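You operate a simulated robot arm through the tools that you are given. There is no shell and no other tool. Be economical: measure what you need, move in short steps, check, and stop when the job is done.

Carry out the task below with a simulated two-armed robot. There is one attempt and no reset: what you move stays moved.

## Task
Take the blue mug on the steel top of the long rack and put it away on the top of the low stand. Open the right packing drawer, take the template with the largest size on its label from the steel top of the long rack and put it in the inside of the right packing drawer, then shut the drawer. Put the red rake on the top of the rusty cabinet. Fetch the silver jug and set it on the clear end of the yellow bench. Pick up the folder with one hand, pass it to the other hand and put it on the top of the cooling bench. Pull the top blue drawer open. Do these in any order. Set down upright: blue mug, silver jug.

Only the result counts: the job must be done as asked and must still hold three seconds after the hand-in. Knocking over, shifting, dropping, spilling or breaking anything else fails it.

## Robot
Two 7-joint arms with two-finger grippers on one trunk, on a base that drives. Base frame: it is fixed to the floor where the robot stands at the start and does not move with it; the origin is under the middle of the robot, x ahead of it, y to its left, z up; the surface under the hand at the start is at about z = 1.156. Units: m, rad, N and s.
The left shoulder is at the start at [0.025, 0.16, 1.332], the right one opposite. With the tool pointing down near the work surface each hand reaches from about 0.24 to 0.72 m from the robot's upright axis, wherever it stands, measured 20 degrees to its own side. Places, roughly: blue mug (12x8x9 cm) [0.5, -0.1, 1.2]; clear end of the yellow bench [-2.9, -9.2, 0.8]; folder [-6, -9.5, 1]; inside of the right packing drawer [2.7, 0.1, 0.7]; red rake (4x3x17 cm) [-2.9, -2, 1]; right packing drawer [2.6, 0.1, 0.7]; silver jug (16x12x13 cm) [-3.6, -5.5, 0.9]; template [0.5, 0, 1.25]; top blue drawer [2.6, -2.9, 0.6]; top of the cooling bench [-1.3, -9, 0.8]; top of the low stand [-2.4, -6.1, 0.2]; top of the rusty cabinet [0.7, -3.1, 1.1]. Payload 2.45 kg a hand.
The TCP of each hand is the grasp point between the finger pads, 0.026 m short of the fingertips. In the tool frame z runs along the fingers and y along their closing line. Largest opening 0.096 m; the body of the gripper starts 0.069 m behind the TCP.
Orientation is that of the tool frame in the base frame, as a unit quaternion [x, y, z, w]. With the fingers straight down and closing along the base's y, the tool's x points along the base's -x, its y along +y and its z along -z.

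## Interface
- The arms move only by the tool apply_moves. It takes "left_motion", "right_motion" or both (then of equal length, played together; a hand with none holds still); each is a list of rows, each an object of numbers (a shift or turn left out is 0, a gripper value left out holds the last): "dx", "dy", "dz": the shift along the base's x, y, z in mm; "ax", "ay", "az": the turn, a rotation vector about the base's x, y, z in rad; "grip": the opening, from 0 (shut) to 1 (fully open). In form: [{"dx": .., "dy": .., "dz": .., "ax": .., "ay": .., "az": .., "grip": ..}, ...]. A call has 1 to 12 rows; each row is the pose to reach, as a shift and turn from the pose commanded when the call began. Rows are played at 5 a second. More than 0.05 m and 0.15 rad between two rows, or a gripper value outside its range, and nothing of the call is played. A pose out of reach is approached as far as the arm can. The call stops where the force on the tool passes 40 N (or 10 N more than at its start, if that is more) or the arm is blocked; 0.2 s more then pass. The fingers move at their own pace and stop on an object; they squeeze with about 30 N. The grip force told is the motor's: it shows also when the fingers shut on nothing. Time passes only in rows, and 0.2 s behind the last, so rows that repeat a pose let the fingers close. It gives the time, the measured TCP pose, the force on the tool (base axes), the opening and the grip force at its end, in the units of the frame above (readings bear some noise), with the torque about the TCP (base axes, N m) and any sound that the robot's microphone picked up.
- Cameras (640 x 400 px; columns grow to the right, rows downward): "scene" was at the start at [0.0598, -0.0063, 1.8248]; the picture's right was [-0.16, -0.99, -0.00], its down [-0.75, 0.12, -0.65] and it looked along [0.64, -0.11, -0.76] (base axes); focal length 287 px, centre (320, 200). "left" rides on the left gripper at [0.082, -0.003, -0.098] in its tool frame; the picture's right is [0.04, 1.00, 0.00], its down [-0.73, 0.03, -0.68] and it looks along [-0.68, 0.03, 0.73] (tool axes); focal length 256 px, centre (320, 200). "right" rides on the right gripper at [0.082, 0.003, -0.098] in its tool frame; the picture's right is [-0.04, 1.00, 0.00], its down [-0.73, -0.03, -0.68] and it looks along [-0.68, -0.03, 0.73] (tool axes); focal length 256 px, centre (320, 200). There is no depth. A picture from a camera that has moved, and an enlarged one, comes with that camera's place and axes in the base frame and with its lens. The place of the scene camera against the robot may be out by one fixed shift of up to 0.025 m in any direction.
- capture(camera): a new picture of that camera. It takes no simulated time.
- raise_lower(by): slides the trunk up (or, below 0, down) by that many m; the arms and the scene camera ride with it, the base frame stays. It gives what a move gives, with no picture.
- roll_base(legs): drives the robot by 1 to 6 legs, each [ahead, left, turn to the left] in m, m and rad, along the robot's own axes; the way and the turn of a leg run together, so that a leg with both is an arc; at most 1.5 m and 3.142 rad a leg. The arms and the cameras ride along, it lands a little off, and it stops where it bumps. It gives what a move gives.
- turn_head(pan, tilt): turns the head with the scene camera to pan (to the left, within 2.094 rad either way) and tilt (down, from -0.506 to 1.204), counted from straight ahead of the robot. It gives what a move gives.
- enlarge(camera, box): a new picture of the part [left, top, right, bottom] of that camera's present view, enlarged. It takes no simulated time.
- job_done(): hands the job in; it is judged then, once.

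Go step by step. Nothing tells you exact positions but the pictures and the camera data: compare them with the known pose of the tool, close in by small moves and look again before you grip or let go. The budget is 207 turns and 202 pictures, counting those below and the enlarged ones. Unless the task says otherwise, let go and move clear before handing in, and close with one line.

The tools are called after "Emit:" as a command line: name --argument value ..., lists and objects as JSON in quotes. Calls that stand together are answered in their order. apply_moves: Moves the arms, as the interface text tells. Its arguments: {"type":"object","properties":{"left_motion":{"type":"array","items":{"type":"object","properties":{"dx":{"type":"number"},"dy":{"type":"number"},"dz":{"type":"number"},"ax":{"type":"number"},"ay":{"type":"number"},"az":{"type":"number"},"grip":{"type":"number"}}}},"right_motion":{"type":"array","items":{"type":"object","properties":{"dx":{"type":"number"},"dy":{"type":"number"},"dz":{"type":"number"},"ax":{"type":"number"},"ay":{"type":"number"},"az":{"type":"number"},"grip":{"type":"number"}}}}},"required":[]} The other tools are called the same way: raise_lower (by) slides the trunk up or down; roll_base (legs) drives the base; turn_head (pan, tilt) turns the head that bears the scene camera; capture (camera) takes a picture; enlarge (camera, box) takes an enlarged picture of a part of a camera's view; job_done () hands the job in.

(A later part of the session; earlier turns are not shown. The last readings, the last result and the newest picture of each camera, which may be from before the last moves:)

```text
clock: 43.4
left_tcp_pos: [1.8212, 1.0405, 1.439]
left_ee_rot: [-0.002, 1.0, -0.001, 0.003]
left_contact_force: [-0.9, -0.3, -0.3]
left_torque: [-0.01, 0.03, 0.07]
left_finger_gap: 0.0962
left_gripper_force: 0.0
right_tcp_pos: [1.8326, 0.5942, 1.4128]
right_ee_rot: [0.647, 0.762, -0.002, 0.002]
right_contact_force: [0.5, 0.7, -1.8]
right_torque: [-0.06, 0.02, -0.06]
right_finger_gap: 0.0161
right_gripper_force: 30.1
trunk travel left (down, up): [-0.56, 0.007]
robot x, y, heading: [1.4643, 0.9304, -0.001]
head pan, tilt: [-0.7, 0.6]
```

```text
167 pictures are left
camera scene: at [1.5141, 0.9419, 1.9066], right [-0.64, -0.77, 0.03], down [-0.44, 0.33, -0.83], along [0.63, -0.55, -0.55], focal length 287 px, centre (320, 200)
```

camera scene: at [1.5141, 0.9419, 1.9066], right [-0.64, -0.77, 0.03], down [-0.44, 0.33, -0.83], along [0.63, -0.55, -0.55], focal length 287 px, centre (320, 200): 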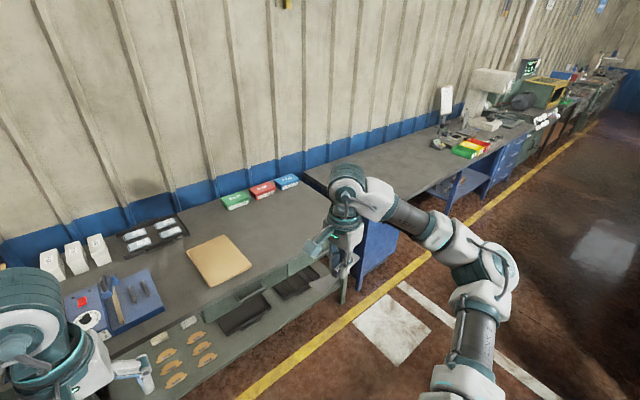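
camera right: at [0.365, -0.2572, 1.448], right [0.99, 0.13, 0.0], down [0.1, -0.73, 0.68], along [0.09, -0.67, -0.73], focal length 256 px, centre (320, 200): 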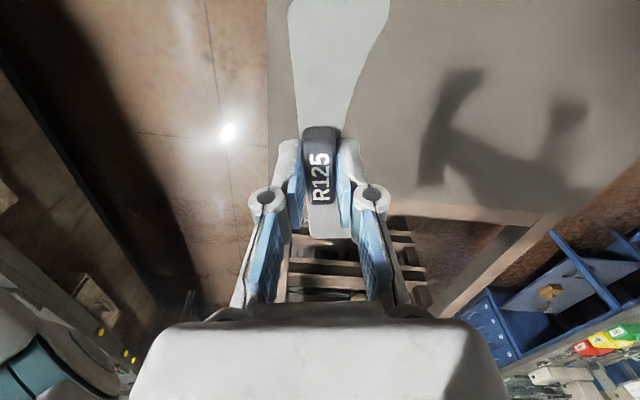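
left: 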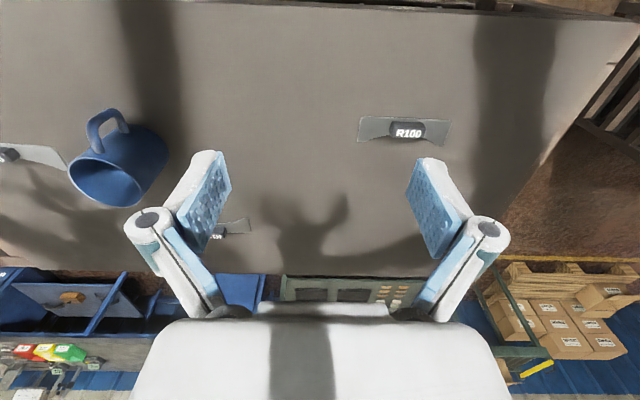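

Emit:
roll_base --legs '[[0, -0.82, 0]]'

Emit:
turn_head --pan 0 --tilt 0.75

Emit:
capture --camera "scene"

Emit:
capture --camera "right"

Emit:
capture --camera "left"

```text
clock: 47.6
left_tcp_pos: [1.8034, 0.1916, 1.4457]
left_ee_rot: [0.012, 1.0, 0.008, 0.009]
left_contact_force: [-1.7, -1.8, -0.6]
left_torque: [0.08, -0.03, -0.03]
left_finger_gap: 0.0962
left_gripper_force: 0.1
right_tcp_pos: [1.8054, -0.2527, 1.4135]
right_ee_rot: [0.657, 0.754, 0.006, 0.001]
right_contact_force: [-0.5, 0.0, -0.5]
right_torque: [0.07, -0.02, -0.01]
right_finger_gap: 0.0162
right_gripper_force: 30.3
trunk travel left (down, up): [-0.56, 0.007]
robot x, y, heading: [1.456, 0.1123, -0.019]
head pan, tilt: [-0.7, 0.6]
stopped in leg 1: the robot was blocked; the commanded pose is now the measured one
```

```text
clock: 48.7
left_tcp_pos: [1.8029, 0.1697, 1.4458]
left_ee_rot: [0.011, 1.0, 0.014, 0.009]
left_contact_force: [-0.6, -1.3, -0.2]
left_torque: [0.05, -0.12, -0.02]
left_finger_gap: 0.0958
left_gripper_force: 0.1
right_tcp_pos: [1.8047, -0.2742, 1.4077]
right_ee_rot: [0.656, 0.755, 0.01, -0.003]
right_contact_force: [-0.1, -0.6, -0.8]
right_torque: [0.08, -0.02, -0.01]
right_finger_gap: 0.0163
right_gripper_force: 30.1
trunk travel left (down, up): [-0.56, 0.007]
robot x, y, heading: [1.4503, 0.1098, -0.023]
head pan, tilt: [0.0, 0.75]
```

```text
166 pictures are left
camera scene: at [1.5164, 0.074, 1.893], right [-0.02, -1.0, -0.02], down [-0.68, 0.03, -0.73], along [0.73, 0.0, -0.68], focal length 287 px, centre (320, 200)
```

scene: 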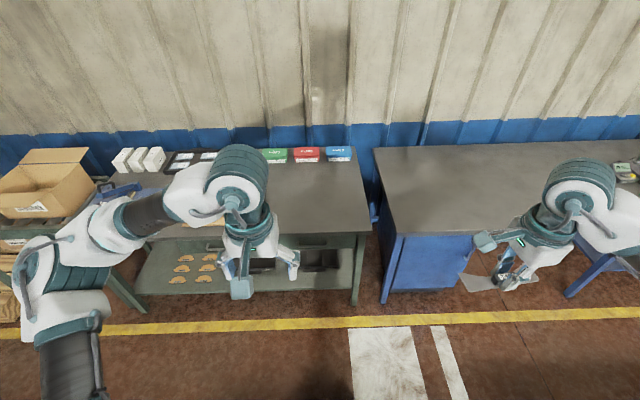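

```text
165 pictures are left
camera right: at [1.7955, -0.1959, 1.5079], right [0.99, 0.1, 0.01], down [0.07, -0.74, 0.67], along [0.07, -0.66, -0.75], focal length 256 px, centre (320, 200)
```

right: 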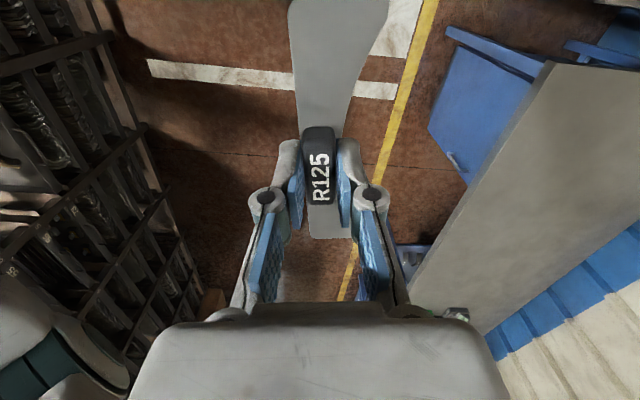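

```text
164 pictures are left
camera left: at [1.7191, 0.1652, 1.5409], right [-0.02, 1.0, 0.03], down [0.72, -0.01, 0.69], along [0.69, 0.03, -0.72], focal length 256 px, centre (320, 200)
```

left: 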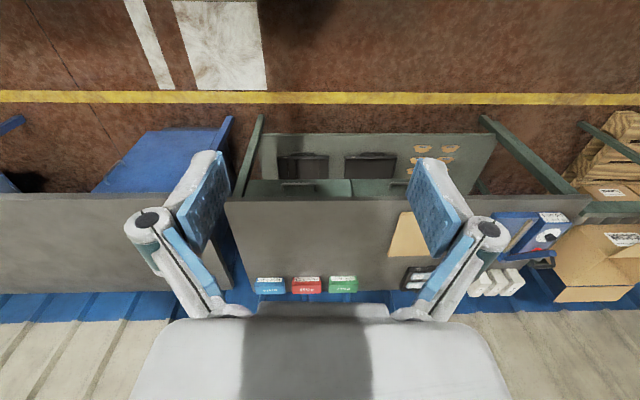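

Emit:
enlarge --camera "scene" --box '[220, 180, 400, 310]'

```text
3.08 times, centred on (310, 245) of scene
camera zoom: at [1.5164, 0.074, 1.893], right [-0.02, -1.0, -0.02], down [-0.68, 0.03, -0.73], along [0.73, 0.0, -0.68], focal length 883 px, centre (351, 62)
```

zoom: 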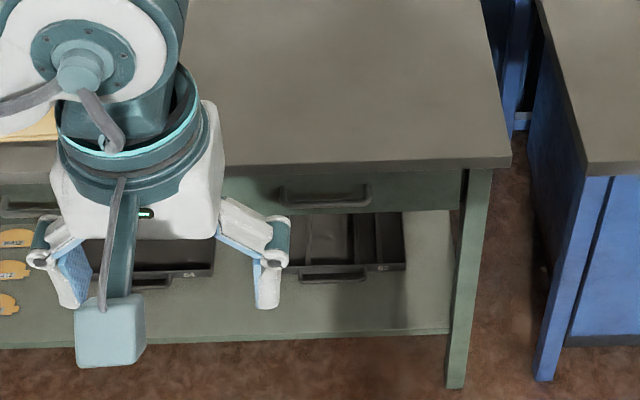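

I now lower the trunk and level the left hand to point at the drawer handle (handle near x≈2.43, y≈0.13, z≈0.73).

Emit:
raise_lower --by -0.45

Emit:
apply_moves --left_motion '[{"ay": -0.14}, {"ay": -0.28}, {"ay": -0.42}, {"ay": -0.56}, {"ay": -0.7}, {"ay": -0.84}, {"ay": -0.98}, {"ay": -1.12}, {"ay": -1.26}, {"ay": -1.4}, {"ay": -1.54}, {"ay": -1.57}]'

Emit:
apply_moves --left_motion '[{"ax": 0.14}, {"ax": 0.28}, {"ax": 0.42}, {"ax": 0.56}, {"ax": 0.7}, {"ax": 0.84}, {"ax": 0.98}, {"ax": 1.12}, {"ax": 1.26}, {"ax": 1.4}, {"ax": 1.54}, {"ax": 1.57}]'

Emit:
capture --camera "left"

Emit:
capture --camera "scene"

```text
refused: -0.45 is not a number from -0.4 to 0.4
```

```text
clock: 51.5
left_tcp_pos: [1.8571, 0.2145, 1.4672]
left_ee_rot: [-0.002, 0.702, -0.004, 0.712]
left_contact_force: [0.1, 0.8, 0.1]
left_torque: [-0.02, -0.02, -0.04]
left_finger_gap: 0.0961
left_gripper_force: 0.0
left hand out of reach, approached as far as the arm can: row 7, 8, 9, 10, 11, 12
right_tcp_pos: [1.8063, -0.1688, 1.4289]
right_ee_rot: [0.649, 0.76, -0.012, 0.02]
right_contact_force: [1.0, 0.0, -1.7]
right_torque: [-0.02, 0.02, 0.01]
right_finger_gap: 0.0162
right_gripper_force: 30.1
trunk travel left (down, up): [-0.56, 0.007]
robot x, y, heading: [1.4564, 0.13, -0.015]
head pan, tilt: [0.0, 0.75]
stopped in row 12 (left hand): the arm was blocked; the commanded pose is now the measured one
```

```text
clock: 54.1
left_tcp_pos: [1.8699, 0.1577, 1.4812]
left_ee_rot: [0.496, 0.5, 0.503, 0.501]
left_contact_force: [1.0, -1.0, 1.3]
left_torque: [-0.01, 0.09, 0.07]
left_finger_gap: 0.0962
left_gripper_force: 0.1
left hand out of reach, approached as far as the arm can: row 1, 2, 3, 4, 5, 6, 7, 8, 9, 10, 11, 12
right_tcp_pos: [1.8034, -0.2151, 1.4194]
right_ee_rot: [0.65, 0.76, -0.001, 0.011]
right_contact_force: [-1.2, -0.1, 0.4]
right_torque: [0.07, -0.1, 0.04]
right_finger_gap: 0.0162
right_gripper_force: 29.8
trunk travel left (down, up): [-0.56, 0.007]
robot x, y, heading: [1.4561, 0.1256, -0.024]
head pan, tilt: [0.0, 0.75]
```

```text
162 pictures are left
camera left: at [1.7706, 0.2381, 1.4758], right [-0.01, 0.04, 1.0], down [-0.68, -0.74, 0.03], along [0.74, -0.68, 0.04], focal length 256 px, centre (320, 200)
```

left: 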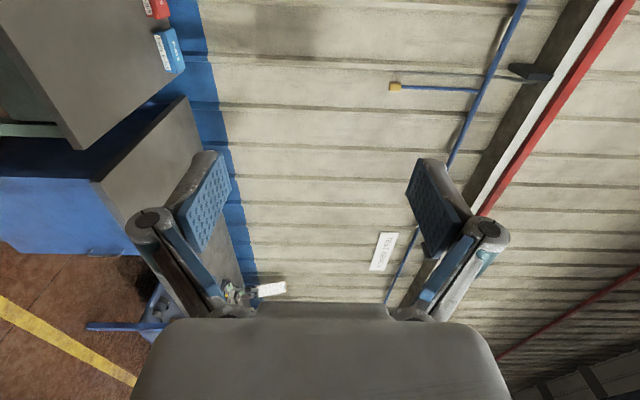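

```text
161 pictures are left
camera scene: at [1.5197, 0.0707, 1.8912], right [-0.02, -1.0, -0.03], down [-0.68, 0.04, -0.73], along [0.73, 0.01, -0.69], focal length 287 px, centre (320, 200)
```

scene: 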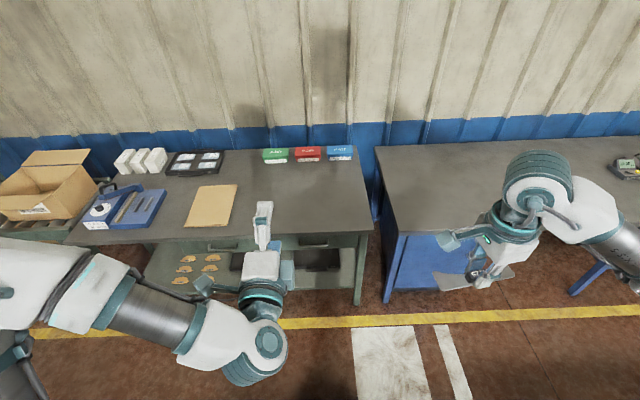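

Emit:
raise_lower --by -0.4

Emit:
turn_head --pan 0 --tilt 0.75

Emit:
capture --camera "scene"

Emit:
capture --camera "left"

```text
clock: 58.0
left_tcp_pos: [1.9223, 0.1858, 0.9766]
left_ee_rot: [0.559, 0.556, 0.432, 0.438]
left_contact_force: [-0.4, 0.4, 1.1]
left_torque: [0.0, 0.06, 0.02]
left_finger_gap: 0.0959
left_gripper_force: 0.2
right_tcp_pos: [1.8011, -0.187, 1.0292]
right_ee_rot: [0.65, 0.76, -0.006, 0.02]
right_contact_force: [-0.4, -0.4, -0.5]
right_torque: [-0.01, -0.06, 0.02]
right_finger_gap: 0.016
right_gripper_force: 30.1
trunk travel left (down, up): [-0.16, 0.407]
robot x, y, heading: [1.4609, 0.1315, -0.023]
head pan, tilt: [0.0, 0.75]
```

```text
clock: 58.5
left_tcp_pos: [1.9204, 0.1291, 0.9742]
left_ee_rot: [0.576, 0.541, 0.441, 0.425]
left_contact_force: [-0.2, -2.2, 1.7]
left_torque: [0.05, 0.06, 0.2]
left_finger_gap: 0.0961
left_gripper_force: 0.0
right_tcp_pos: [1.803, -0.2469, 1.0116]
right_ee_rot: [0.653, 0.757, 0.01, 0.001]
right_contact_force: [-0.7, -2.0, -1.5]
right_torque: [0.19, -0.06, -0.02]
right_finger_gap: 0.0162
right_gripper_force: 30.2
trunk travel left (down, up): [-0.16, 0.407]
robot x, y, heading: [1.4567, 0.1163, -0.02]
head pan, tilt: [0.0, 0.75]
```

```text
160 pictures are left
camera scene: at [1.6787, 0.0685, 1.4835], right [-0.03, -1.0, -0.04], down [-0.68, 0.04, -0.73], along [0.73, 0.01, -0.68], focal length 287 px, centre (320, 200)
```

scene: 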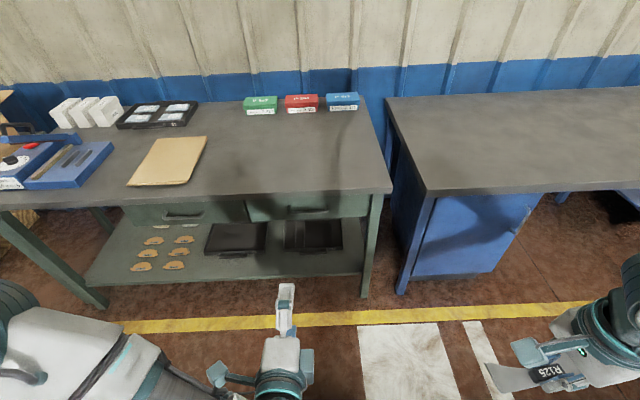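

```text
159 pictures are left
camera left: at [1.826, 0.2104, 0.9982], right [0.25, -0.01, 0.97], down [-0.67, -0.73, 0.16], along [0.7, -0.69, -0.19], focal length 256 px, centre (320, 200)
```

left: 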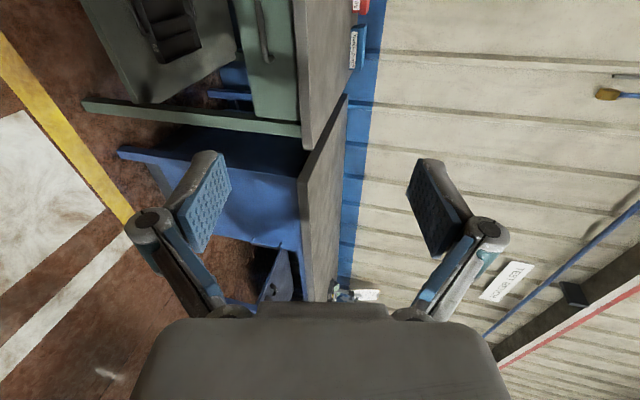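

The robot is rocking slightly since the bump; I look around the base to see what it may be touching.

Emit:
turn_head --pan -1.6 --tilt 1.1

Emit:
capture --camera "scene"

Emit:
turn_head --pan -2.09 --tilt 0.9

Emit:
capture --camera "scene"

```text
clock: 60.2
left_tcp_pos: [1.9205, 0.1341, 0.9745]
left_ee_rot: [0.575, 0.543, 0.441, 0.425]
left_contact_force: [-0.3, -1.2, 0.6]
left_torque: [0.03, 0.0, 0.16]
left_finger_gap: 0.096
left_gripper_force: 0.1
right_tcp_pos: [1.8038, -0.24, 1.0135]
right_ee_rot: [0.652, 0.758, 0.008, 0.002]
right_contact_force: [-0.3, -1.3, -1.2]
right_torque: [0.18, -0.01, -0.05]
right_finger_gap: 0.0165
right_gripper_force: 30.2
trunk travel left (down, up): [-0.16, 0.407]
robot x, y, heading: [1.4584, 0.1164, -0.022]
head pan, tilt: [-1.6, 1.1]
```

```text
158 pictures are left
camera scene: at [1.5934, 0.0171, 1.4562], right [-1.0, 0.05, 0.01], down [0.05, 0.9, -0.43], along [-0.03, -0.43, -0.9], focal length 287 px, centre (320, 200)
```

scene: 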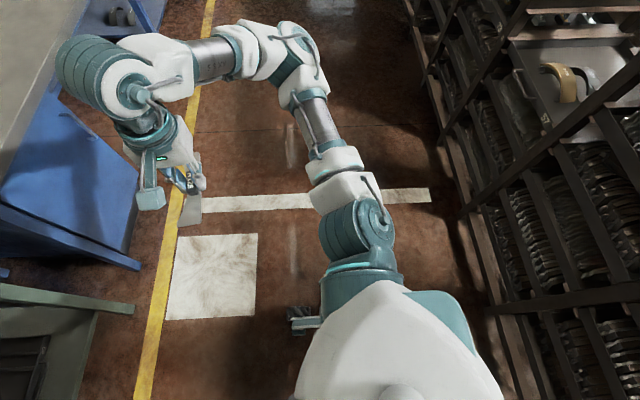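

```text
clock: 61.1
left_tcp_pos: [1.921, 0.1505, 0.9733]
left_ee_rot: [0.573, 0.546, 0.437, 0.428]
left_contact_force: [0.0, -0.2, 0.3]
left_torque: [0.01, -0.06, 0.08]
left_finger_gap: 0.0962
left_gripper_force: 0.1
right_tcp_pos: [1.8052, -0.2252, 1.0167]
right_ee_rot: [0.651, 0.759, 0.004, 0.005]
right_contact_force: [-0.7, 0.0, -0.5]
right_torque: [0.07, 0.02, -0.01]
right_finger_gap: 0.0161
right_gripper_force: 29.9
trunk travel left (down, up): [-0.16, 0.407]
robot x, y, heading: [1.4564, 0.1231, -0.018]
head pan, tilt: [-2.089, 0.901]
```

```text
157 pictures are left
camera scene: at [1.5588, 0.0211, 1.4701], right [-0.86, 0.51, 0.02], down [0.4, 0.69, -0.6], along [-0.32, -0.51, -0.8], focal length 287 px, centre (320, 200)
```

scene: 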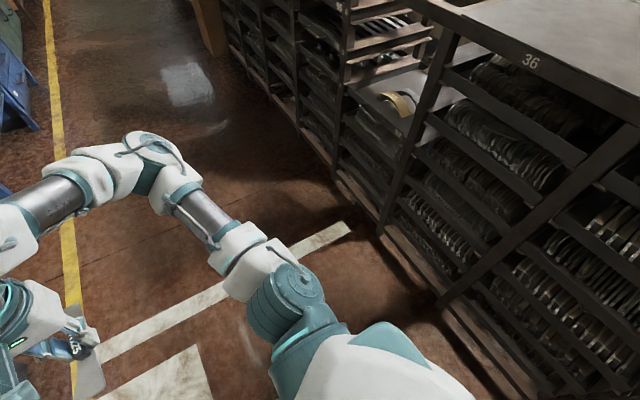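

No contact is visible; it is just sway dying out after the sideways drive. I lower the left hand to handle height and creep forward.

Emit:
apply_moves --left_motion '[{"dz": -40, "ay": -0.05}, {"dz": -80, "ay": -0.1}, {"dz": -120, "ay": -0.15}, {"dz": -160, "ay": -0.2}, {"dz": -200, "ay": -0.25}, {"dz": -235, "ay": -0.25}, {"dz": -235, "ay": -0.25}]'

Emit:
roll_base --legs '[[0.15, 0, 0.02], [0.15, 0, 0]]'

Emit:
turn_head --pan 0.2 --tilt 0.9

Emit:
capture --camera "scene"

Emit:
capture --camera "left"

```text
clock: 62.8
left_tcp_pos: [1.9612, 0.1263, 0.7616]
left_ee_rot: [0.515, 0.489, 0.504, 0.492]
left_contact_force: [-0.6, -1.0, -0.5]
left_torque: [-0.02, 0.02, 0.03]
left_finger_gap: 0.0961
left_gripper_force: 0.1
left hand out of reach, approached as far as the arm can: row 1, 5, 6, 7
right_tcp_pos: [1.8039, -0.2282, 1.0166]
right_ee_rot: [0.652, 0.759, 0.005, 0.007]
right_contact_force: [-0.7, -0.7, -1.3]
right_torque: [0.09, -0.02, -0.01]
right_finger_gap: 0.0162
right_gripper_force: 29.7
trunk travel left (down, up): [-0.16, 0.407]
robot x, y, heading: [1.4517, 0.1238, -0.022]
head pan, tilt: [-2.089, 0.901]
```

```text
clock: 65.1
left_tcp_pos: [2.2639, 0.1447, 0.7614]
left_ee_rot: [0.507, 0.498, 0.508, 0.487]
left_contact_force: [-0.5, 0.8, -0.5]
left_torque: [0.01, -0.01, 0.04]
left_finger_gap: 0.0959
left_gripper_force: 0.2
right_tcp_pos: [2.1157, -0.2112, 1.0201]
right_ee_rot: [0.641, 0.767, 0.001, 0.008]
right_contact_force: [0.4, 0.6, -0.5]
right_torque: [0.04, 0.01, 0.02]
right_finger_gap: 0.0162
right_gripper_force: 29.8
trunk travel left (down, up): [-0.16, 0.407]
robot x, y, heading: [1.7592, 0.1184, 0.003]
head pan, tilt: [-2.089, 0.901]
```

```text
clock: 67.2
left_tcp_pos: [2.2612, 0.1569, 0.7633]
left_ee_rot: [0.502, 0.501, 0.505, 0.491]
left_contact_force: [-0.3, 0.8, -0.3]
left_torque: [0.04, -0.02, -0.03]
left_finger_gap: 0.096
left_gripper_force: 0.1
right_tcp_pos: [2.1134, -0.1947, 1.0261]
right_ee_rot: [0.641, 0.767, -0.003, 0.016]
right_contact_force: [0.3, 0.4, -1.6]
right_torque: [-0.01, 0.01, 0.02]
right_finger_gap: 0.0164
right_gripper_force: 30.2
trunk travel left (down, up): [-0.16, 0.407]
robot x, y, heading: [1.762, 0.1228, 0.006]
head pan, tilt: [0.201, 0.901]
```

```text
156 pictures are left
camera scene: at [1.9746, 0.1498, 1.4723], right [0.2, -0.98, 0.0], down [-0.77, -0.16, -0.62], along [0.6, 0.12, -0.79], focal length 287 px, centre (320, 200)
```

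scene: 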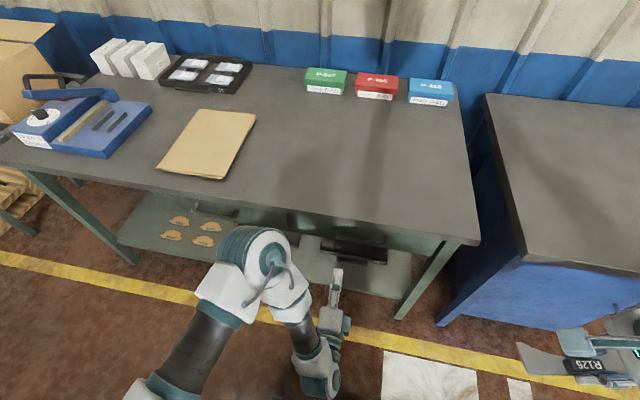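

```text
155 pictures are left
camera left: at [2.162, 0.2373, 0.7607], right [0.01, 0.02, 1.0], down [-0.67, -0.74, 0.02], along [0.74, -0.67, 0.01], focal length 256 px, centre (320, 200)
```

left: 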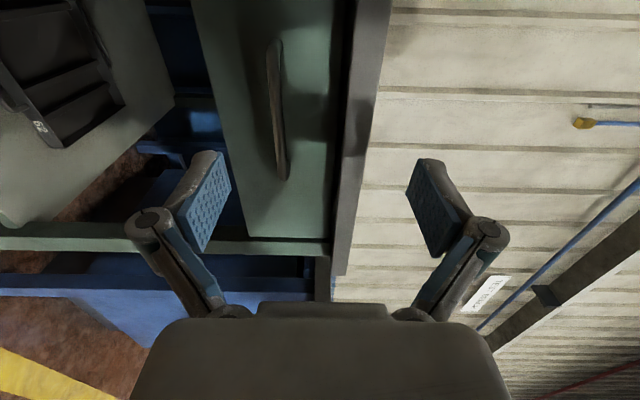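

Emit:
apply_moves --left_motion '[{"dy": -20, "dz": -20}, {"dy": -40, "dz": -45}, {"dy": -40, "dz": -45}, {"dy": -40, "dz": -45}]'

Emit:
roll_base --legs '[[0.12, 0, 0]]'

Emit:
capture --camera "left"

Emit:
capture --camera "scene"

```text
clock: 68.2
left_tcp_pos: [2.2628, 0.114, 0.7183]
left_ee_rot: [0.503, 0.5, 0.506, 0.492]
left_contact_force: [0.4, 0.0, 0.5]
left_torque: [-0.03, -0.02, -0.02]
left_finger_gap: 0.0959
left_gripper_force: 0.1
right_tcp_pos: [2.1118, -0.1984, 1.0239]
right_ee_rot: [0.641, 0.767, -0.002, 0.013]
right_contact_force: [0.6, 0.0, -1.5]
right_torque: [-0.02, -0.01, 0.0]
right_finger_gap: 0.0164
right_gripper_force: 30.4
trunk travel left (down, up): [-0.16, 0.407]
robot x, y, heading: [1.7595, 0.1223, 0.004]
head pan, tilt: [0.201, 0.901]
```

```text
clock: 69.5
left_tcp_pos: [2.3849, 0.1107, 0.7173]
left_ee_rot: [0.505, 0.498, 0.505, 0.491]
left_contact_force: [0.1, 0.4, -1.7]
left_torque: [0.02, 0.0, -0.03]
left_finger_gap: 0.096
left_gripper_force: 0.0
right_tcp_pos: [2.2342, -0.2017, 1.0229]
right_ee_rot: [0.643, 0.766, -0.002, 0.013]
right_contact_force: [-0.3, 0.7, -0.7]
right_torque: [-0.03, 0.03, 0.02]
right_finger_gap: 0.0162
right_gripper_force: 30.4
trunk travel left (down, up): [-0.16, 0.407]
robot x, y, heading: [1.8833, 0.1235, -0.003]
head pan, tilt: [0.201, 0.901]
```

```text
154 pictures are left
camera left: at [2.2855, 0.191, 0.7153], right [0.01, 0.02, 1.0], down [-0.67, -0.74, 0.02], along [0.74, -0.67, 0.01], focal length 256 px, centre (320, 200)
```

left: 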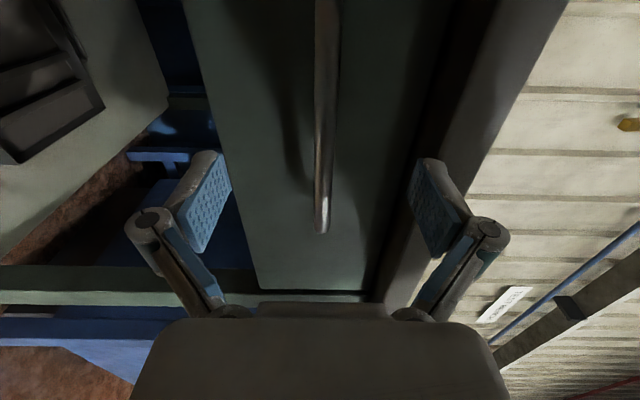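

```text
153 pictures are left
camera scene: at [2.0968, 0.1377, 1.4723], right [0.2, -0.98, -0.01], down [-0.77, -0.15, -0.62], along [0.6, 0.13, -0.79], focal length 287 px, centre (320, 200)
```

scene: 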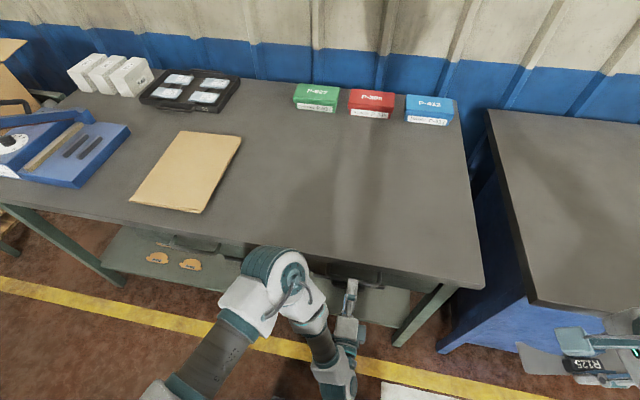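

Emit:
apply_moves --left_motion '[{"dx": 12}, {"dx": 24}, {"dx": 24, "grip": 0}, {"dx": 24}, {"dx": 24}, {"dx": 24}, {"dx": 24}]'

Emit:
capture --camera "left"

```text
clock: 71.1
left_tcp_pos: [2.404, 0.109, 0.7197]
left_ee_rot: [0.505, 0.501, 0.504, 0.489]
left_contact_force: [-13.7, -12.1, -22.3]
left_torque: [-0.96, 0.3, 0.12]
left_finger_gap: 0.0113
left_gripper_force: 38.4
left hand out of reach, approached as far as the arm can: row 2, 3, 4, 5, 6, 7
right_tcp_pos: [2.231, -0.2002, 1.025]
right_ee_rot: [0.642, 0.767, -0.002, 0.015]
right_contact_force: [0.3, -0.4, -0.7]
right_torque: [-0.01, 0.0, -0.02]
right_finger_gap: 0.0164
right_gripper_force: 29.7
trunk travel left (down, up): [-0.16, 0.407]
robot x, y, heading: [1.8775, 0.1207, 0.002]
head pan, tilt: [0.201, 0.901]
```

```text
152 pictures are left
camera left: at [2.3044, 0.1894, 0.7183], right [0.01, 0.02, 1.0], down [-0.67, -0.74, 0.03], along [0.74, -0.67, 0.0], focal length 256 px, centre (320, 200)
```

left: 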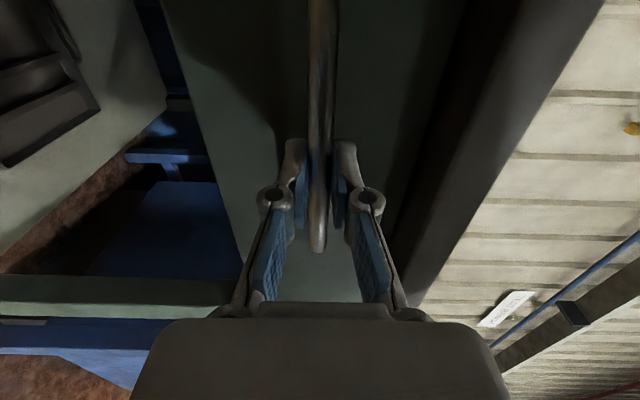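

Emit:
roll_base --legs '[[-0.12, 0, 0], [-0.12, 0, 0]]'

Emit:
capture --camera "scene"

Emit:
capture --camera "left"

```text
clock: 72.4
left_tcp_pos: [2.2783, 0.1108, 0.7192]
left_ee_rot: [0.511, 0.503, 0.494, 0.492]
left_contact_force: [-2.4, -20.0, -37.4]
left_torque: [-0.5, 0.58, 0.39]
left_finger_gap: 0.0114
left_gripper_force: 38.6
right_tcp_pos: [2.1057, -0.1918, 1.0319]
right_ee_rot: [0.642, 0.767, -0.002, 0.022]
right_contact_force: [-0.3, 0.3, 0.0]
right_torque: [0.0, 0.02, 0.04]
right_finger_gap: 0.0162
right_gripper_force: 29.9
trunk travel left (down, up): [-0.16, 0.407]
robot x, y, heading: [1.7678, 0.12, 0.0]
head pan, tilt: [0.201, 0.901]
stopped in leg 1: the force on the tool passed its limit at 41 N (the readings are from after the stop); the commanded pose is now the measured one
```

```text
151 pictures are left
camera scene: at [1.9855, 0.1335, 1.4714], right [0.2, -0.98, -0.01], down [-0.77, -0.15, -0.62], along [0.6, 0.13, -0.79], focal length 287 px, centre (320, 200)
```

scene: 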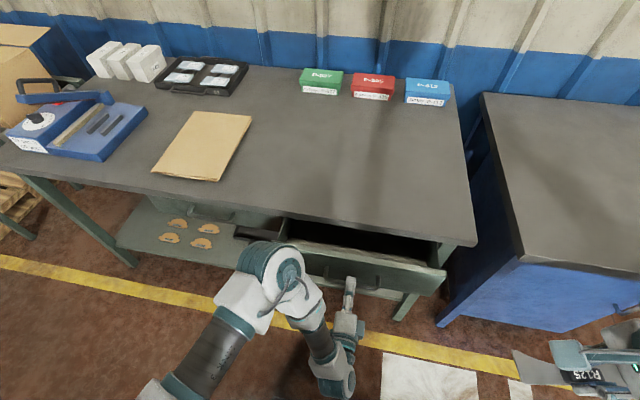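

```text
150 pictures are left
camera left: at [2.1816, 0.1921, 0.7189], right [0.03, 0.03, 1.0], down [-0.68, -0.73, 0.04], along [0.73, -0.68, 0.0], focal length 256 px, centre (320, 200)
```

left: 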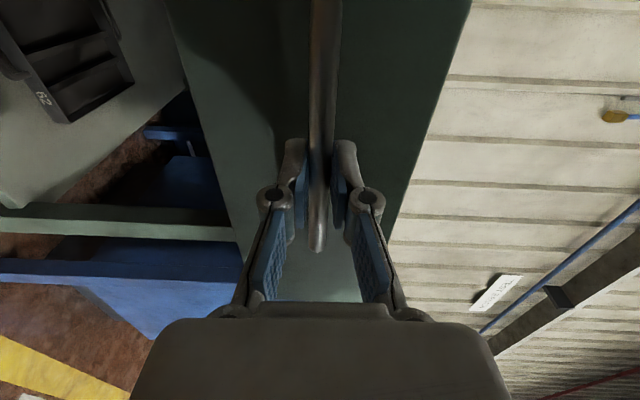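

Emit:
apply_moves --left_motion '[{"dz": -4, "dy": -3}, {"dz": -8, "dy": -6}, {"dz": -8, "dy": -6}]'

Emit:
roll_base --legs '[[-0.1, 0, 0]]'

Emit:
capture --camera "scene"

```text
clock: 73.2
left_tcp_pos: [2.2828, 0.1109, 0.7207]
left_ee_rot: [0.5, 0.503, 0.503, 0.493]
left_contact_force: [0.9, 10.9, 2.4]
left_torque: [-0.39, -0.06, -0.95]
left_finger_gap: 0.0113
left_gripper_force: 38.6
right_tcp_pos: [2.1045, -0.1888, 1.0347]
right_ee_rot: [0.642, 0.766, -0.002, 0.023]
right_contact_force: [0.4, -0.9, -1.4]
right_torque: [-0.01, -0.01, -0.05]
right_finger_gap: 0.0163
right_gripper_force: 30.0
trunk travel left (down, up): [-0.16, 0.407]
robot x, y, heading: [1.7661, 0.1174, 0.0]
head pan, tilt: [0.201, 0.901]
```

```text
clock: 74.3
left_tcp_pos: [2.1791, 0.1113, 0.7208]
left_ee_rot: [0.501, 0.503, 0.501, 0.495]
left_contact_force: [-0.1, 22.9, 19.3]
left_torque: [-0.29, -0.26, 0.49]
left_finger_gap: 0.0108
left_gripper_force: 38.4
right_tcp_pos: [2.0034, -0.1888, 1.0347]
right_ee_rot: [0.642, 0.766, -0.003, 0.025]
right_contact_force: [0.6, -0.1, 0.1]
right_torque: [0.01, -0.02, 0.03]
right_finger_gap: 0.0165
right_gripper_force: 30.2
trunk travel left (down, up): [-0.16, 0.407]
robot x, y, heading: [1.6656, 0.1204, 0.0]
head pan, tilt: [0.201, 0.901]
```

```text
149 pictures are left
camera scene: at [1.8761, 0.1472, 1.4733], right [0.2, -0.98, 0.0], down [-0.77, -0.16, -0.62], along [0.61, 0.12, -0.78], focal length 287 px, centre (320, 200)
```

scene: 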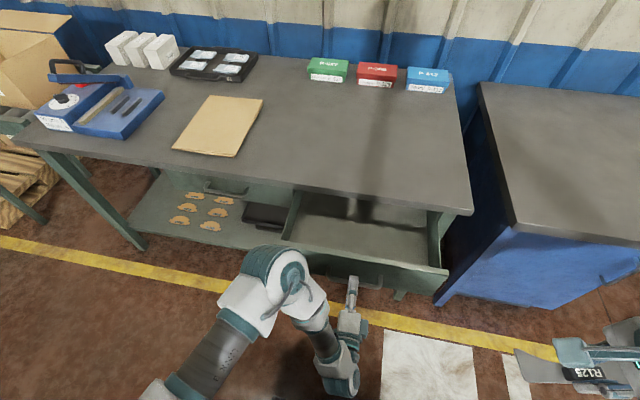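

The drawer is open about 22 cm. I release the handle, back the left hand off and raise it aside.

Emit:
apply_moves --left_motion '[{"grip": 1}, {"grip": 1}, {"grip": 1}, {"dx": -40}, {"dx": -80}, {"dx": -110}, {"dx": -110, "dz": 50}, {"dx": -110, "dy": 30, "dz": 90}, {"dx": -110, "dy": 60, "dz": 130}, {"dx": -110, "dy": 100, "dz": 150}, {"dx": -110, "dy": 140, "dz": 170}]'

Emit:
turn_head --pan -0.1 --tilt 0.9

Emit:
capture --camera "scene"

```text
clock: 76.7
left_tcp_pos: [2.113, 0.2001, 0.856]
left_ee_rot: [0.5, 0.503, 0.502, 0.495]
left_contact_force: [0.1, -0.3, 1.1]
left_torque: [0.03, -0.02, -0.02]
left_finger_gap: 0.096
left_gripper_force: 0.0
left hand out of reach, approached as far as the arm can: row 4, 5, 6, 7, 8, 9, 10, 11
right_tcp_pos: [2.0025, -0.1866, 1.0342]
right_ee_rot: [0.642, 0.767, -0.003, 0.023]
right_contact_force: [0.2, 0.5, -1.0]
right_torque: [-0.02, 0.04, -0.02]
right_finger_gap: 0.0162
right_gripper_force: 29.9
trunk travel left (down, up): [-0.16, 0.407]
robot x, y, heading: [1.6636, 0.1215, -0.002]
head pan, tilt: [0.201, 0.901]
```

```text
clock: 77.5
left_tcp_pos: [2.111, 0.1987, 0.857]
left_ee_rot: [0.5, 0.503, 0.502, 0.494]
left_contact_force: [0.1, 0.0, 0.2]
left_torque: [0.03, 0.03, -0.01]
left_finger_gap: 0.096
left_gripper_force: 0.1
right_tcp_pos: [2.0024, -0.1887, 1.0338]
right_ee_rot: [0.643, 0.766, -0.001, 0.023]
right_contact_force: [0.0, 0.7, -0.5]
right_torque: [0.02, -0.01, 0.0]
right_finger_gap: 0.0162
right_gripper_force: 30.0
trunk travel left (down, up): [-0.16, 0.407]
robot x, y, heading: [1.6641, 0.1223, -0.006]
head pan, tilt: [-0.099, 0.901]
```

```text
148 pictures are left
camera scene: at [1.8816, 0.1185, 1.4724], right [-0.1, -0.99, 0.0], down [-0.78, 0.08, -0.62], along [0.61, -0.06, -0.79], focal length 287 px, centre (320, 200)
```

scene: 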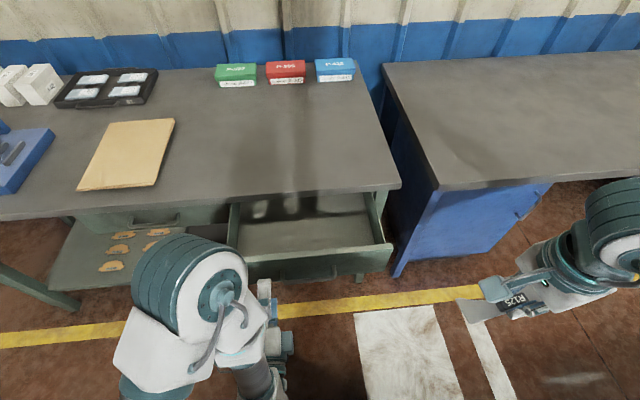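

Emit:
apply_moves --left_motion '[{"dy": 45}, {"dy": 90}, {"dy": 130}, {"dy": 170}, {"dy": 170}]' --right_motion '[{"dx": 0}, {"dx": 0}, {"dx": 0}, {"dx": 0}, {"dx": 0}]'

Emit:
roll_base --legs '[[0.1, 0, 0]]'

Emit:
apply_moves --right_motion '[{"dx": 30, "dy": 35}, {"dx": 60, "dy": 70}, {"dx": 90, "dy": 105}, {"dx": 120, "dy": 140}, {"dx": 150, "dy": 175}, {"dx": 180, "dy": 210}, {"dx": 205, "dy": 245}, {"dx": 220, "dy": 270}, {"dx": 220, "dy": 270}]'

Emit:
capture --camera "scene"

Emit:
capture --camera "right"

```text
clock: 78.7
left_tcp_pos: [2.1438, 0.2269, 0.8682]
left_ee_rot: [0.5, 0.503, 0.504, 0.493]
left_contact_force: [-0.4, -0.5, 0.7]
left_torque: [-0.02, 0.05, 0.0]
left_finger_gap: 0.0963
left_gripper_force: 0.1
left hand out of reach, approached as far as the arm can: row 1, 2, 3, 4, 5
right_tcp_pos: [2.0017, -0.1922, 1.0348]
right_ee_rot: [0.643, 0.766, -0.001, 0.023]
right_contact_force: [0.6, 0.3, -1.0]
right_torque: [-0.01, 0.0, -0.01]
right_finger_gap: 0.0163
right_gripper_force: 29.9
trunk travel left (down, up): [-0.16, 0.407]
robot x, y, heading: [1.663, 0.1188, -0.007]
head pan, tilt: [-0.099, 0.901]
```

```text
clock: 79.9
left_tcp_pos: [2.2465, 0.2317, 0.8696]
left_ee_rot: [0.501, 0.505, 0.502, 0.492]
left_contact_force: [-0.2, -0.8, -0.5]
left_torque: [-0.01, -0.01, -0.03]
left_finger_gap: 0.096
left_gripper_force: 0.0
right_tcp_pos: [2.103, -0.1876, 1.034]
right_ee_rot: [0.642, 0.766, -0.003, 0.024]
right_contact_force: [0.5, 0.1, 0.2]
right_torque: [-0.03, 0.02, 0.01]
right_finger_gap: 0.0162
right_gripper_force: 30.4
trunk travel left (down, up): [-0.16, 0.407]
robot x, y, heading: [1.7666, 0.1232, -0.0]
head pan, tilt: [-0.099, 0.901]
```

```text
clock: 81.9
left_tcp_pos: [2.243, 0.2326, 0.8699]
left_ee_rot: [0.499, 0.504, 0.503, 0.494]
left_contact_force: [-0.8, 0.5, -0.2]
left_torque: [-0.01, 0.0, 0.02]
left_finger_gap: 0.0959
left_gripper_force: 0.1
right_tcp_pos: [2.3202, 0.0822, 1.0345]
right_ee_rot: [0.641, 0.767, 0.0, 0.025]
right_contact_force: [0.1, -0.4, -0.4]
right_torque: [0.01, 0.02, -0.01]
right_finger_gap: 0.0164
right_gripper_force: 30.1
trunk travel left (down, up): [-0.16, 0.407]
robot x, y, heading: [1.7661, 0.1249, 0.001]
head pan, tilt: [-0.099, 0.901]
```

```text
147 pictures are left
camera scene: at [1.9846, 0.1221, 1.4722], right [-0.1, -1.0, 0.0], down [-0.78, 0.08, -0.62], along [0.61, -0.06, -0.79], focal length 287 px, centre (320, 200)
```

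scene: 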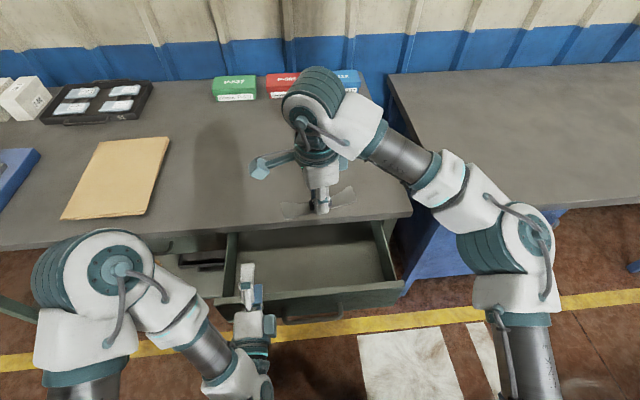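

```text
146 pictures are left
camera right: at [2.3058, 0.166, 1.1286], right [0.99, 0.14, 0.03], down [0.07, -0.7, 0.71], along [0.12, -0.7, -0.71], focal length 256 px, centre (320, 200)
```

right: 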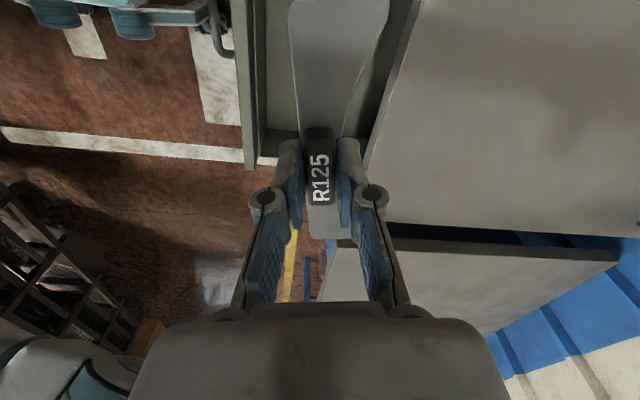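

Emit:
apply_moves --right_motion '[{"dx": 18, "dz": -40}, {"dx": 18, "dz": -80}, {"dx": 18, "dz": -120}, {"dx": 18, "dz": -160}, {"dx": 18, "dz": -200}, {"dx": 18, "dz": -240}, {"dx": 18, "dz": -240}]'

Emit:
capture --camera "right"

Emit:
enlarge --camera "scene" --box '[200, 150, 440, 330]'

```text
clock: 83.5
left_tcp_pos: [2.2435, 0.2312, 0.8698]
left_ee_rot: [0.498, 0.505, 0.504, 0.493]
left_contact_force: [-0.9, 0.4, -0.6]
left_torque: [0.01, 0.0, 0.02]
left_finger_gap: 0.096
left_gripper_force: 0.1
right_tcp_pos: [2.3374, 0.0836, 0.7951]
right_ee_rot: [0.642, 0.766, -0.001, 0.025]
right_contact_force: [0.8, 0.1, -0.7]
right_torque: [0.02, -0.01, 0.01]
right_finger_gap: 0.0162
right_gripper_force: 30.5
trunk travel left (down, up): [-0.16, 0.407]
robot x, y, heading: [1.7704, 0.1204, -0.004]
head pan, tilt: [-0.099, 0.901]
```

```text
145 pictures are left
camera right: at [2.3242, 0.167, 0.8879], right [0.99, 0.14, 0.03], down [0.07, -0.7, 0.71], along [0.12, -0.7, -0.71], focal length 256 px, centre (320, 200)
```

right: 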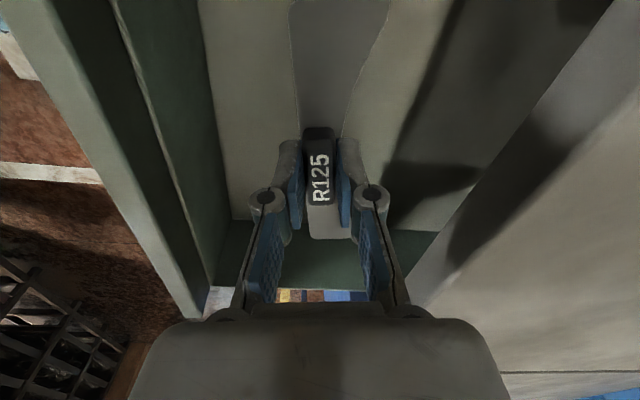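

```text
2.22 times, centred on (320, 240) of scene
camera zoom: at [1.9843, 0.122, 1.4723], right [-0.1, -1.0, 0.0], down [-0.78, 0.08, -0.62], along [0.61, -0.06, -0.79], focal length 638 px, centre (320, 111)
```

zoom: 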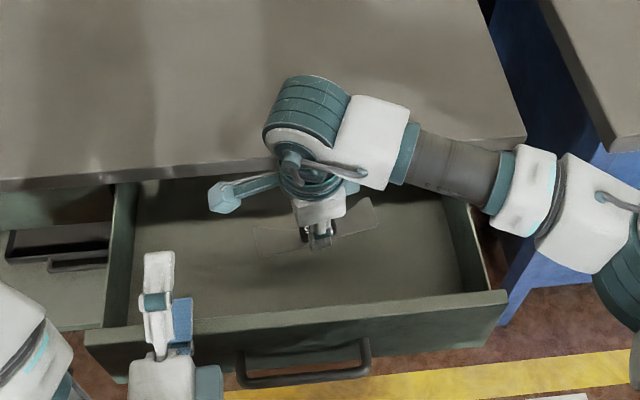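

Emit:
apply_moves --right_motion '[{"dz": -25}, {"dz": -50}, {"dz": -70}, {"dz": -84}, {"dz": -90}, {"dz": -90}]'

Emit:
capture --camera "right"

Emit:
enlarge --camera "scene" --box '[200, 150, 440, 330]'

```text
clock: 84.9
left_tcp_pos: [2.2438, 0.2333, 0.8705]
left_ee_rot: [0.499, 0.503, 0.503, 0.494]
left_contact_force: [-1.0, -0.5, -0.4]
left_torque: [-0.01, -0.01, 0.05]
left_finger_gap: 0.0962
left_gripper_force: 0.0
right_tcp_pos: [2.3375, 0.0822, 0.7055]
right_ee_rot: [0.641, 0.767, -0.001, 0.026]
right_contact_force: [0.4, 0.3, -0.9]
right_torque: [-0.04, 0.01, 0.02]
right_finger_gap: 0.0163
right_gripper_force: 30.4
trunk travel left (down, up): [-0.16, 0.407]
robot x, y, heading: [1.7682, 0.1193, -0.001]
head pan, tilt: [-0.099, 0.901]
```

```text
143 pictures are left
camera right: at [2.3232, 0.1655, 0.7992], right [0.99, 0.14, 0.03], down [0.07, -0.7, 0.71], along [0.12, -0.7, -0.71], focal length 256 px, centre (320, 200)
```

right: 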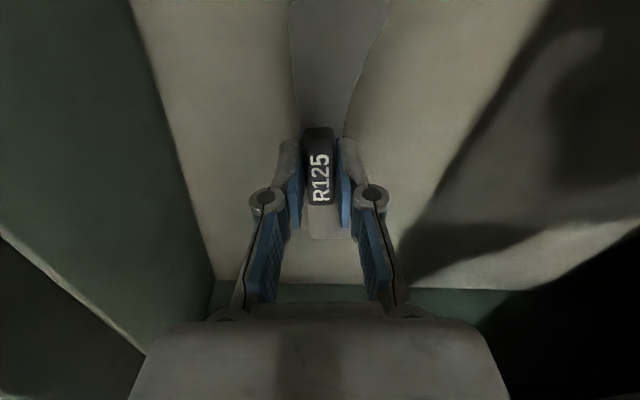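

```text
2.22 times, centred on (320, 240) of scene
camera zoom: at [1.9849, 0.122, 1.4721], right [-0.1, -1.0, 0.0], down [-0.78, 0.08, -0.62], along [0.61, -0.06, -0.79], focal length 638 px, centre (320, 111)
```

zoom: 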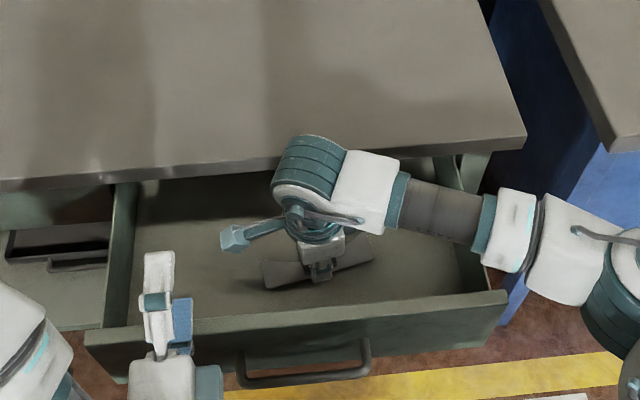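

Emit:
apply_moves --right_motion '[{"dz": -4}, {"dz": -7}, {"dz": -10}, {"dz": -10}]'

```text
clock: 85.9
left_tcp_pos: [2.2432, 0.2324, 0.8701]
left_ee_rot: [0.499, 0.504, 0.504, 0.494]
left_contact_force: [-0.3, 0.1, 0.3]
left_torque: [-0.04, 0.02, -0.01]
left_finger_gap: 0.0958
left_gripper_force: 0.1
right_tcp_pos: [2.3376, 0.0817, 0.6952]
right_ee_rot: [0.641, 0.767, -0.001, 0.025]
right_contact_force: [-0.5, 0.3, -1.1]
right_torque: [0.03, -0.01, 0.03]
right_finger_gap: 0.0164
right_gripper_force: 30.2
trunk travel left (down, up): [-0.16, 0.407]
robot x, y, heading: [1.7684, 0.1213, 0.001]
head pan, tilt: [-0.099, 0.901]
```

Emit:
apply_moves --right_motion '[{"dz": -4}, {"dz": -8}, {"dz": -12}, {"dz": -12}]'

Emit:
capture --camera "right"

```text
clock: 87.0
left_tcp_pos: [2.2407, 0.2311, 0.8703]
left_ee_rot: [0.499, 0.503, 0.504, 0.494]
left_contact_force: [0.7, 0.0, -0.2]
left_torque: [0.02, 0.02, 0.0]
left_finger_gap: 0.0961
left_gripper_force: 0.1
right_tcp_pos: [2.3394, 0.0835, 0.6903]
right_ee_rot: [0.643, 0.766, 0.004, 0.028]
right_contact_force: [0.9, -4.5, 19.4]
right_torque: [-0.07, 0.21, 0.41]
right_finger_gap: 0.0164
right_gripper_force: 29.9
trunk travel left (down, up): [-0.16, 0.407]
robot x, y, heading: [1.7656, 0.1241, 0.007]
head pan, tilt: [-0.099, 0.901]
stopped in row 4 (right hand): the force on the tool passed its limit at 42 N (the readings are from after the stop); the commanded pose is now the measured one
```

```text
141 pictures are left
camera right: at [2.3252, 0.1654, 0.7849], right [0.99, 0.14, 0.04], down [0.07, -0.71, 0.7], along [0.13, -0.69, -0.71], focal length 256 px, centre (320, 200)
```

right: 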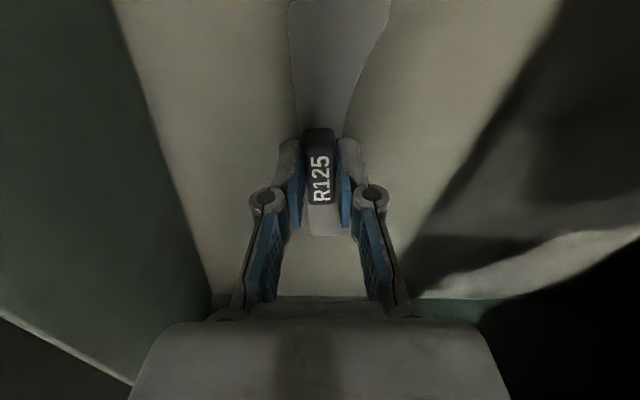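

The template rests on the drawer floor. I release and lift the right hand out.

Emit:
apply_moves --right_motion '[{"grip": 0.4}, {"grip": 0.4}, {"grip": 0.4, "dz": 20}, {"dz": 60}, {"dz": 105}, {"dz": 150}, {"dz": 195}, {"dz": 240}, {"dz": 280}, {"dz": 320}]'

Emit:
apply_moves --right_motion '[{"dx": -30, "dy": -35}, {"dx": -60, "dy": -70}, {"dx": -90, "dy": -105}, {"dx": -120, "dy": -140}, {"dx": -150, "dy": -175}, {"dx": -170, "dy": -210}, {"dx": -190, "dy": -240}]'

Emit:
capture --camera "scene"

```text
clock: 89.2
left_tcp_pos: [2.2406, 0.2314, 0.8717]
left_ee_rot: [0.498, 0.503, 0.504, 0.495]
left_contact_force: [0.6, -0.1, 0.5]
left_torque: [-0.01, 0.02, -0.03]
left_finger_gap: 0.0958
left_gripper_force: 0.1
right_tcp_pos: [2.3369, 0.0859, 1.0092]
right_ee_rot: [0.642, 0.766, 0.002, 0.027]
right_contact_force: [0.3, 0.1, 0.2]
right_torque: [-0.01, 0.0, 0.03]
right_finger_gap: 0.0384
right_gripper_force: 0.0
trunk travel left (down, up): [-0.16, 0.407]
robot x, y, heading: [1.7678, 0.1202, -0.003]
head pan, tilt: [-0.099, 0.901]
```

```text
clock: 90.8
left_tcp_pos: [2.2391, 0.2279, 0.8736]
left_ee_rot: [0.499, 0.502, 0.505, 0.494]
left_contact_force: [0.8, 0.1, 0.2]
left_torque: [0.02, 0.02, 0.01]
left_finger_gap: 0.096
left_gripper_force: 0.1
right_tcp_pos: [2.147, -0.1601, 1.0072]
right_ee_rot: [0.641, 0.767, 0.003, 0.028]
right_contact_force: [0.0, 0.0, 0.7]
right_torque: [0.04, -0.02, 0.0]
right_finger_gap: 0.0383
right_gripper_force: 0.0
trunk travel left (down, up): [-0.16, 0.407]
robot x, y, heading: [1.7656, 0.1247, -0.003]
head pan, tilt: [-0.099, 0.901]
```

```text
140 pictures are left
camera scene: at [1.9818, 0.1173, 1.4726], right [-0.1, -1.0, 0.0], down [-0.78, 0.08, -0.62], along [0.62, -0.06, -0.79], focal length 287 px, centre (320, 200)
```

scene: 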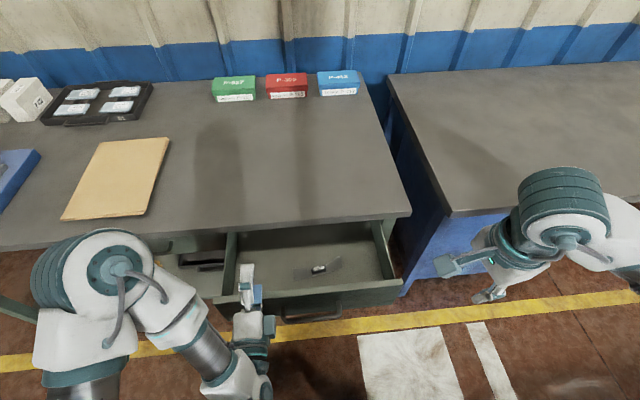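

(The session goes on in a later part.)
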